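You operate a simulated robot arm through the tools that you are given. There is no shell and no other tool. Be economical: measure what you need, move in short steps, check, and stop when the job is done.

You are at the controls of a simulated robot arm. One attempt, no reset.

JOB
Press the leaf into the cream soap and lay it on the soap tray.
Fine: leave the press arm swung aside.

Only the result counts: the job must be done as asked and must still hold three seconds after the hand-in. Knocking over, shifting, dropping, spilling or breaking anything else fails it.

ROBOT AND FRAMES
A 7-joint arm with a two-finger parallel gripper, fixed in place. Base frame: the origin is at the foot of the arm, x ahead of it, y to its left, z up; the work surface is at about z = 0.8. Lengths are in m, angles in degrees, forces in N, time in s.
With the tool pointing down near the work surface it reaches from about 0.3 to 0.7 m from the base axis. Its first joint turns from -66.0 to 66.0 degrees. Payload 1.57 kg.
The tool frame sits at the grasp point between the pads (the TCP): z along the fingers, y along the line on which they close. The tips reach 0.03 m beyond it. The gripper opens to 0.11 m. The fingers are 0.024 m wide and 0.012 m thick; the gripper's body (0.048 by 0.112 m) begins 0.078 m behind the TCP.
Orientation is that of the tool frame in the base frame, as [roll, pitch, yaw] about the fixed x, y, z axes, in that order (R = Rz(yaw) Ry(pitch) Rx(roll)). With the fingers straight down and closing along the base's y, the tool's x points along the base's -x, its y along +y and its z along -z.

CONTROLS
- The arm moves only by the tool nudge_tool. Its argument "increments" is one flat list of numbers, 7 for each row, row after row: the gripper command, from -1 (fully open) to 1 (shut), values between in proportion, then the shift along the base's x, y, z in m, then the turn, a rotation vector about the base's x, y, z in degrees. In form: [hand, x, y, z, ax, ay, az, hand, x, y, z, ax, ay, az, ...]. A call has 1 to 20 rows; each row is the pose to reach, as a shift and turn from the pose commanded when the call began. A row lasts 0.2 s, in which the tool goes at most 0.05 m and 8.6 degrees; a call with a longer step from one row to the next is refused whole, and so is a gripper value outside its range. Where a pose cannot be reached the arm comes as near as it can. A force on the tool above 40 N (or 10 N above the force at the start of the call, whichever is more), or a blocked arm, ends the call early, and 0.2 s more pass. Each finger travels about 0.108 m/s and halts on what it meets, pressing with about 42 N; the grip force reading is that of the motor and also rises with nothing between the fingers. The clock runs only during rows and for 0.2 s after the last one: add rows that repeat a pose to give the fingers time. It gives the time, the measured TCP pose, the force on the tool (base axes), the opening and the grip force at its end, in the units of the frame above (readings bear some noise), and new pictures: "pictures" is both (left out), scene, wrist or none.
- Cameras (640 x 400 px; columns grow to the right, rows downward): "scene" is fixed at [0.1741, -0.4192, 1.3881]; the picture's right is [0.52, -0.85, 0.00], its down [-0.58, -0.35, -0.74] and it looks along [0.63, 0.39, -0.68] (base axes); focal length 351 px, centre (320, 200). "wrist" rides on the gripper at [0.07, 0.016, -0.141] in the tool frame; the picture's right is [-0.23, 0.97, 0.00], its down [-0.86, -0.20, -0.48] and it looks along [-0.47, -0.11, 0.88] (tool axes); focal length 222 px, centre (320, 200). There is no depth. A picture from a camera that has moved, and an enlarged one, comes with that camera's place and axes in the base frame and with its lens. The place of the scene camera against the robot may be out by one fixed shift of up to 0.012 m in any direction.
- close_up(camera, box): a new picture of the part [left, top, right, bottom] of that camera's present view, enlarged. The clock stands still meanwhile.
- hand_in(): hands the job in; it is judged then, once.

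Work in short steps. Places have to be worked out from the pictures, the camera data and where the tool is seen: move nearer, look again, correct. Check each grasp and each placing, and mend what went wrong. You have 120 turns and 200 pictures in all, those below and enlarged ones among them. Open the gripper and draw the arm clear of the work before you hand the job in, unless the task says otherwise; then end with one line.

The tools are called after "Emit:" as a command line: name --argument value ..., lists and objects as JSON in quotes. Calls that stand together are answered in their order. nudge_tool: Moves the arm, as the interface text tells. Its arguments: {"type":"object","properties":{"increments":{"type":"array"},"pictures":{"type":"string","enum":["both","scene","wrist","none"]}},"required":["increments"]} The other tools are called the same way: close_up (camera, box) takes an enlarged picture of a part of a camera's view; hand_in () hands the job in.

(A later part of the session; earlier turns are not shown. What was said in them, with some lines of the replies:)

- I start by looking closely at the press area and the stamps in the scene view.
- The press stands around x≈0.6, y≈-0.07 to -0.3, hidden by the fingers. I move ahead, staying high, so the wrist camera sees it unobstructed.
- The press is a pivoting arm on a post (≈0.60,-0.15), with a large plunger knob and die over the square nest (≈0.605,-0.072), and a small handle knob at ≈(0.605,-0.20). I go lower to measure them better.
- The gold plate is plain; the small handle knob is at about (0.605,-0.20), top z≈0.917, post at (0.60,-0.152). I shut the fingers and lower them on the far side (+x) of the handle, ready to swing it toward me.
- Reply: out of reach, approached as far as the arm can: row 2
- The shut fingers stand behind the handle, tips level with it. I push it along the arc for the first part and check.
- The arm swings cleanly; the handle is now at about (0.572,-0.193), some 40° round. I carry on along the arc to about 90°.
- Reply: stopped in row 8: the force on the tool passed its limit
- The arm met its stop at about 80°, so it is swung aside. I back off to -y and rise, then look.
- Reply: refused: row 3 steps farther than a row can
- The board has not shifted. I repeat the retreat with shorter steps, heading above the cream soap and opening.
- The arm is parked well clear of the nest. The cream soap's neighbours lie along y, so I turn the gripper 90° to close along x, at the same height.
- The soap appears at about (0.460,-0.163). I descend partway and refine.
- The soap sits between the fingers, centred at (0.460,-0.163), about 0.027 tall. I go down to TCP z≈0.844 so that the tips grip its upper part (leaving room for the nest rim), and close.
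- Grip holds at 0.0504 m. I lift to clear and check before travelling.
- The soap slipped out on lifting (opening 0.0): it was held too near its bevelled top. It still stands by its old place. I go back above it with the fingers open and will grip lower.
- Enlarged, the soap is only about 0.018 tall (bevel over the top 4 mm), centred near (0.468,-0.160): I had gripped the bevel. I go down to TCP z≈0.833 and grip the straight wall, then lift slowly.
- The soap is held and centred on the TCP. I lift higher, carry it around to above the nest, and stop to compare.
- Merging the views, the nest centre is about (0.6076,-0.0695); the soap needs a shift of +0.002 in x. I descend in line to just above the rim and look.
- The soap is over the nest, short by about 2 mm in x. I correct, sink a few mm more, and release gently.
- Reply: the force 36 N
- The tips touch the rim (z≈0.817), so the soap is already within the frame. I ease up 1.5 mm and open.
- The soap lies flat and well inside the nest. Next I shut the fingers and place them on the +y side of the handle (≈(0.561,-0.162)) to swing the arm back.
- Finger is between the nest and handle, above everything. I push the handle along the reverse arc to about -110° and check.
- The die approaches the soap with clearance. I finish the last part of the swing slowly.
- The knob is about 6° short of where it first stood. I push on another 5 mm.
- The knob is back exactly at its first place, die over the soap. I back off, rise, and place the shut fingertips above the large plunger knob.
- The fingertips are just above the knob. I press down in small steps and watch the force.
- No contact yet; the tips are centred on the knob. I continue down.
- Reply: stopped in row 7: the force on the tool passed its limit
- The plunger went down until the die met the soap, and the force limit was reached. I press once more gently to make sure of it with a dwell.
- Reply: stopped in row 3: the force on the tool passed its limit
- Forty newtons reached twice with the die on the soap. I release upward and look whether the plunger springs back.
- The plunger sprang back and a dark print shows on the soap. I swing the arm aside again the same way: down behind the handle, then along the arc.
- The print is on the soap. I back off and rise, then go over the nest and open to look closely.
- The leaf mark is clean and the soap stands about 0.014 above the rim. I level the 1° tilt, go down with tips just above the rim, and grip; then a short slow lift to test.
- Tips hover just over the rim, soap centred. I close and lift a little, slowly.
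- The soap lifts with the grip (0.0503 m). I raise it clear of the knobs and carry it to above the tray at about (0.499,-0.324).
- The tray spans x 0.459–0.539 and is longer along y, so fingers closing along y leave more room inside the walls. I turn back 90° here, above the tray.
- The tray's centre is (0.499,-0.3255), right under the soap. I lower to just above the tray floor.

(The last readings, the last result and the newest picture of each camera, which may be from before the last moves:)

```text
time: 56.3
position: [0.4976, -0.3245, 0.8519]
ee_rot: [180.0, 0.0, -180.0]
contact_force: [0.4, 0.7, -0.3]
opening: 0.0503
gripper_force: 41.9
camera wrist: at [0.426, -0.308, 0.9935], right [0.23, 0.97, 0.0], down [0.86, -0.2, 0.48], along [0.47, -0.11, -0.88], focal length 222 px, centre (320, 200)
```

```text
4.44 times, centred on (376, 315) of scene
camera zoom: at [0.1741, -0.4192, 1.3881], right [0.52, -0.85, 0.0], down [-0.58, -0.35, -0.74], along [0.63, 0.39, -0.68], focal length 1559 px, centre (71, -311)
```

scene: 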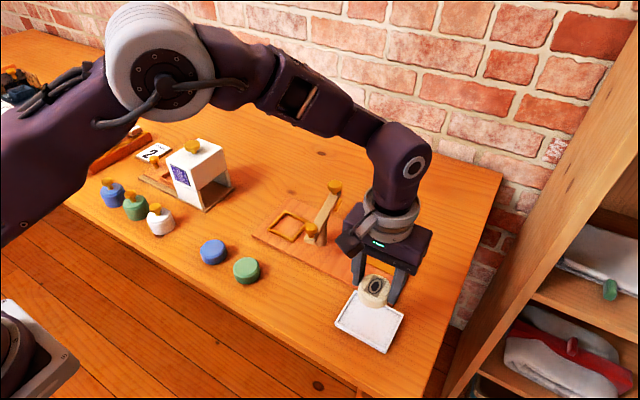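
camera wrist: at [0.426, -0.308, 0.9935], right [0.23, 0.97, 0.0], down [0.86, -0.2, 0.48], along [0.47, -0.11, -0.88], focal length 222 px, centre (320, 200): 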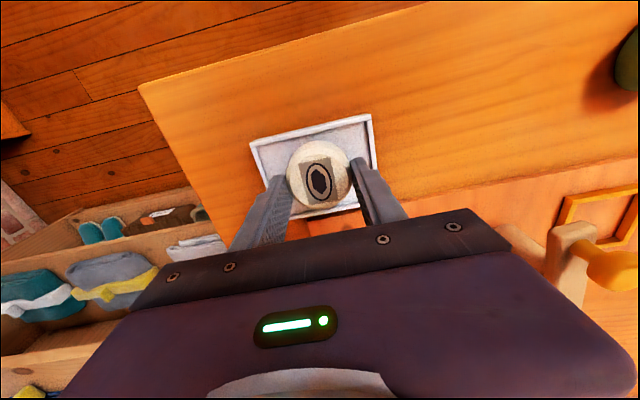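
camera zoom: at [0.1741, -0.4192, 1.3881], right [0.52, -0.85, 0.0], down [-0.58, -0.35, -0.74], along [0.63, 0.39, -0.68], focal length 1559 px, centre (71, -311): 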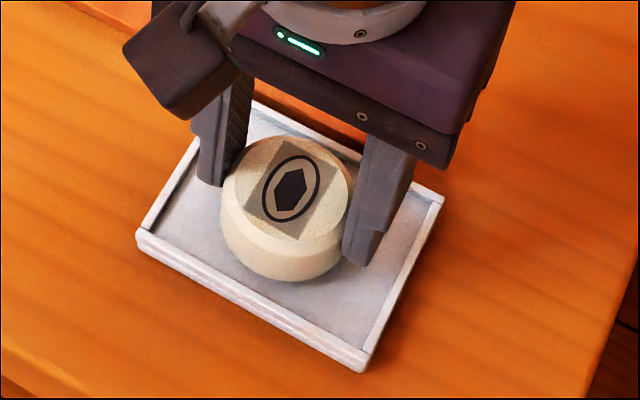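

The soap is inside the walls, a few mm above the floor. I lower by 1 mm steps until it touches.

Emit:
nudge_tool --increments '[1, 0, 0, -0.001, 0, 0, 0, 1, 0, 0, -0.002, 0, 0, 0, 1, 0, 0, -0.003, 0, 0, 0, 1, 0, 0, -0.004, 0, 0, 0, 1, 0, 0, -0.005, 0, 0, 0]' --pictures "none"

Emit:
close_up --camera "scene" --box '[320, 270, 432, 360]'

```text
time: 57.5
position: [0.4968, -0.3249, 0.8482]
ee_rot: [180.0, 0.1, -179.9]
contact_force: [-2.6, 4.4, 21.5]
opening: 0.0504
gripper_force: 42.1
```

```text
4.44 times, centred on (376, 315) of scene
camera zoom: at [0.1737, -0.4188, 1.3882], right [0.52, -0.85, 0.0], down [-0.58, -0.35, -0.74], along [0.63, 0.39, -0.68], focal length 1559 px, centre (71, -311)
```

zoom: 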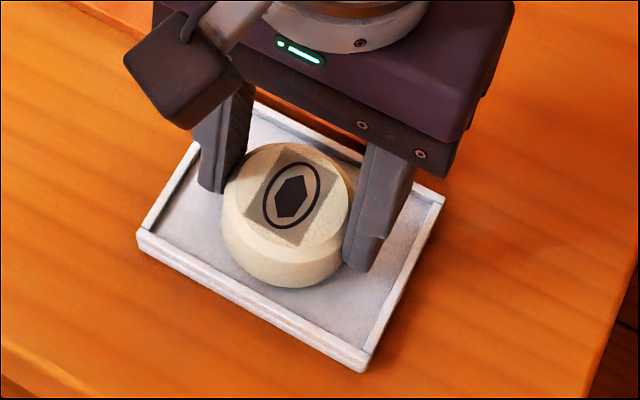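

The soap touches the tray floor (21 N). I relieve the load, open just a little, and rise straight up.

Emit:
nudge_tool --increments '[1, 0, 0, 0.0025, 0, 0, 0, 0.2, 0, 0, 0.0025, 0, 0, 0, -0.2, 0, 0, 0.003, 0, 0, 0, -0.2, 0, 0, 0.003, 0, 0, 0, -0.2, 0, 0, 0.02, 0, 0, 0, -0.2, 0, 0, 0.06, 0, 0, 0, -0.2, 0, 0, 0.1, 0, 0, 0, -1, -0.03, 0.03, 0.13, 0, 0, 0, -1, -0.06, 0.06, 0.16, 0, 0, 0, -1, -0.09, 0.09, 0.18, 0, 0, 0, -1, -0.09, 0.09, 0.18, 0, 0, 0]'

Emit:
close_up --camera "scene" --box '[240, 170, 432, 360]'

```text
refused: row 8 steps farther than a row can; nothing moved
```

```text
2.11 times, centred on (336, 265) of scene
camera zoom: at [0.1737, -0.4188, 1.3882], right [0.52, -0.85, 0.0], down [-0.58, -0.35, -0.74], along [0.63, 0.39, -0.68], focal length 738 px, centre (286, 63)
```

zoom: 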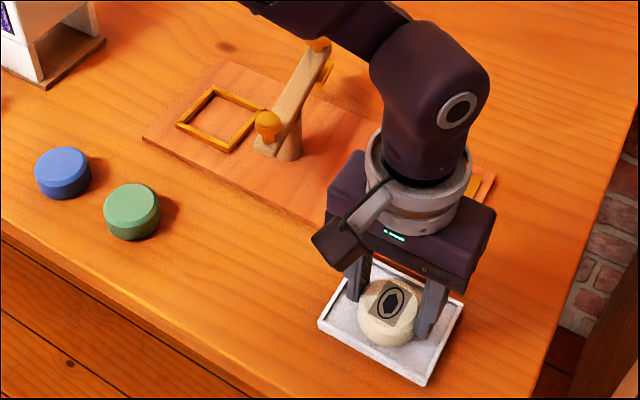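

The last list was refused for too long a step; I repeat the release with shorter ones.

Emit:
nudge_tool --increments '[1, 0, 0, 0.0025, 0, 0, 0, 0.2, 0, 0, 0.0025, 0, 0, 0, -0.2, 0, 0, 0.003, 0, 0, 0, -0.2, 0, 0, 0.003, 0, 0, 0, -0.2, 0, 0, 0.02, 0, 0, 0, -0.2, 0, 0, 0.06, 0, 0, 0, -0.2, 0, 0, 0.1, 0, 0, 0, -1, -0.02, 0.02, 0.13, 0, 0, 0, -1, -0.045, 0.045, 0.155, 0, 0, 0, -1, -0.07, 0.07, 0.18, 0, 0, 0, -1, -0.09, 0.09, 0.2, 0, 0, 0, -1, -0.09, 0.09, 0.2, 0, 0, 0]'

Emit:
close_up --camera "scene" --box '[240, 170, 432, 360]'

```text
time: 60.1
position: [0.407, -0.2313, 1.0484]
ee_rot: [179.9, 0.0, -179.9]
contact_force: [-0.4, -0.8, 0.0]
opening: 0.1103
gripper_force: 0.0
camera wrist: at [0.3344, -0.2159, 1.1901], right [0.23, 0.97, 0.0], down [0.86, -0.2, 0.48], along [0.47, -0.11, -0.88], focal length 222 px, centre (320, 200)
```

scene: 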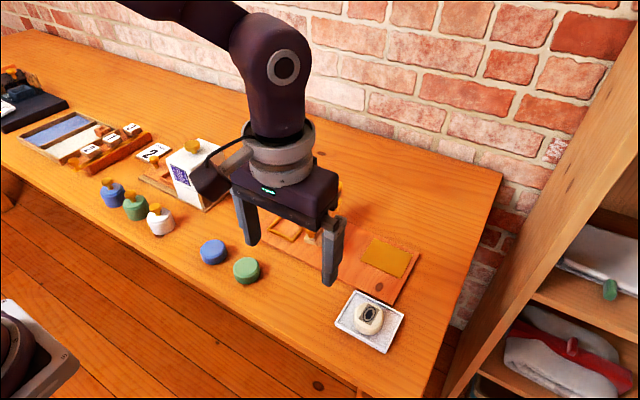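
wrist: 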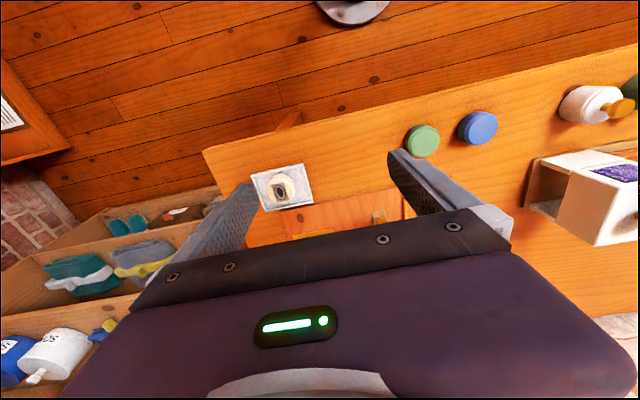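

```text
2.11 times, centred on (336, 265) of scene
camera zoom: at [0.1741, -0.4192, 1.3881], right [0.52, -0.85, 0.0], down [-0.58, -0.35, -0.74], along [0.63, 0.39, -0.68], focal length 738 px, centre (286, 63)
```

zoom: 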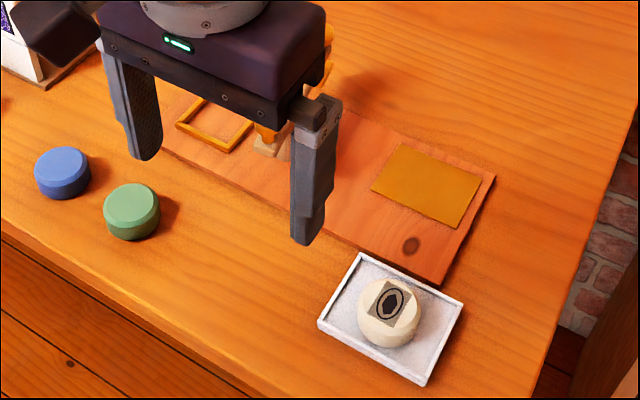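

The stamped cream soap lies flat in the tray, the tray and the rest are unmoved, the gripper is open and clear. I hand in.

Emit:
hand_in

```text
The job is handed in.
```

The cream soap has the leaf pressed into it and lies on the soap tray; I left the press arm swung aside, and nothing else looked moved in the last pictures.
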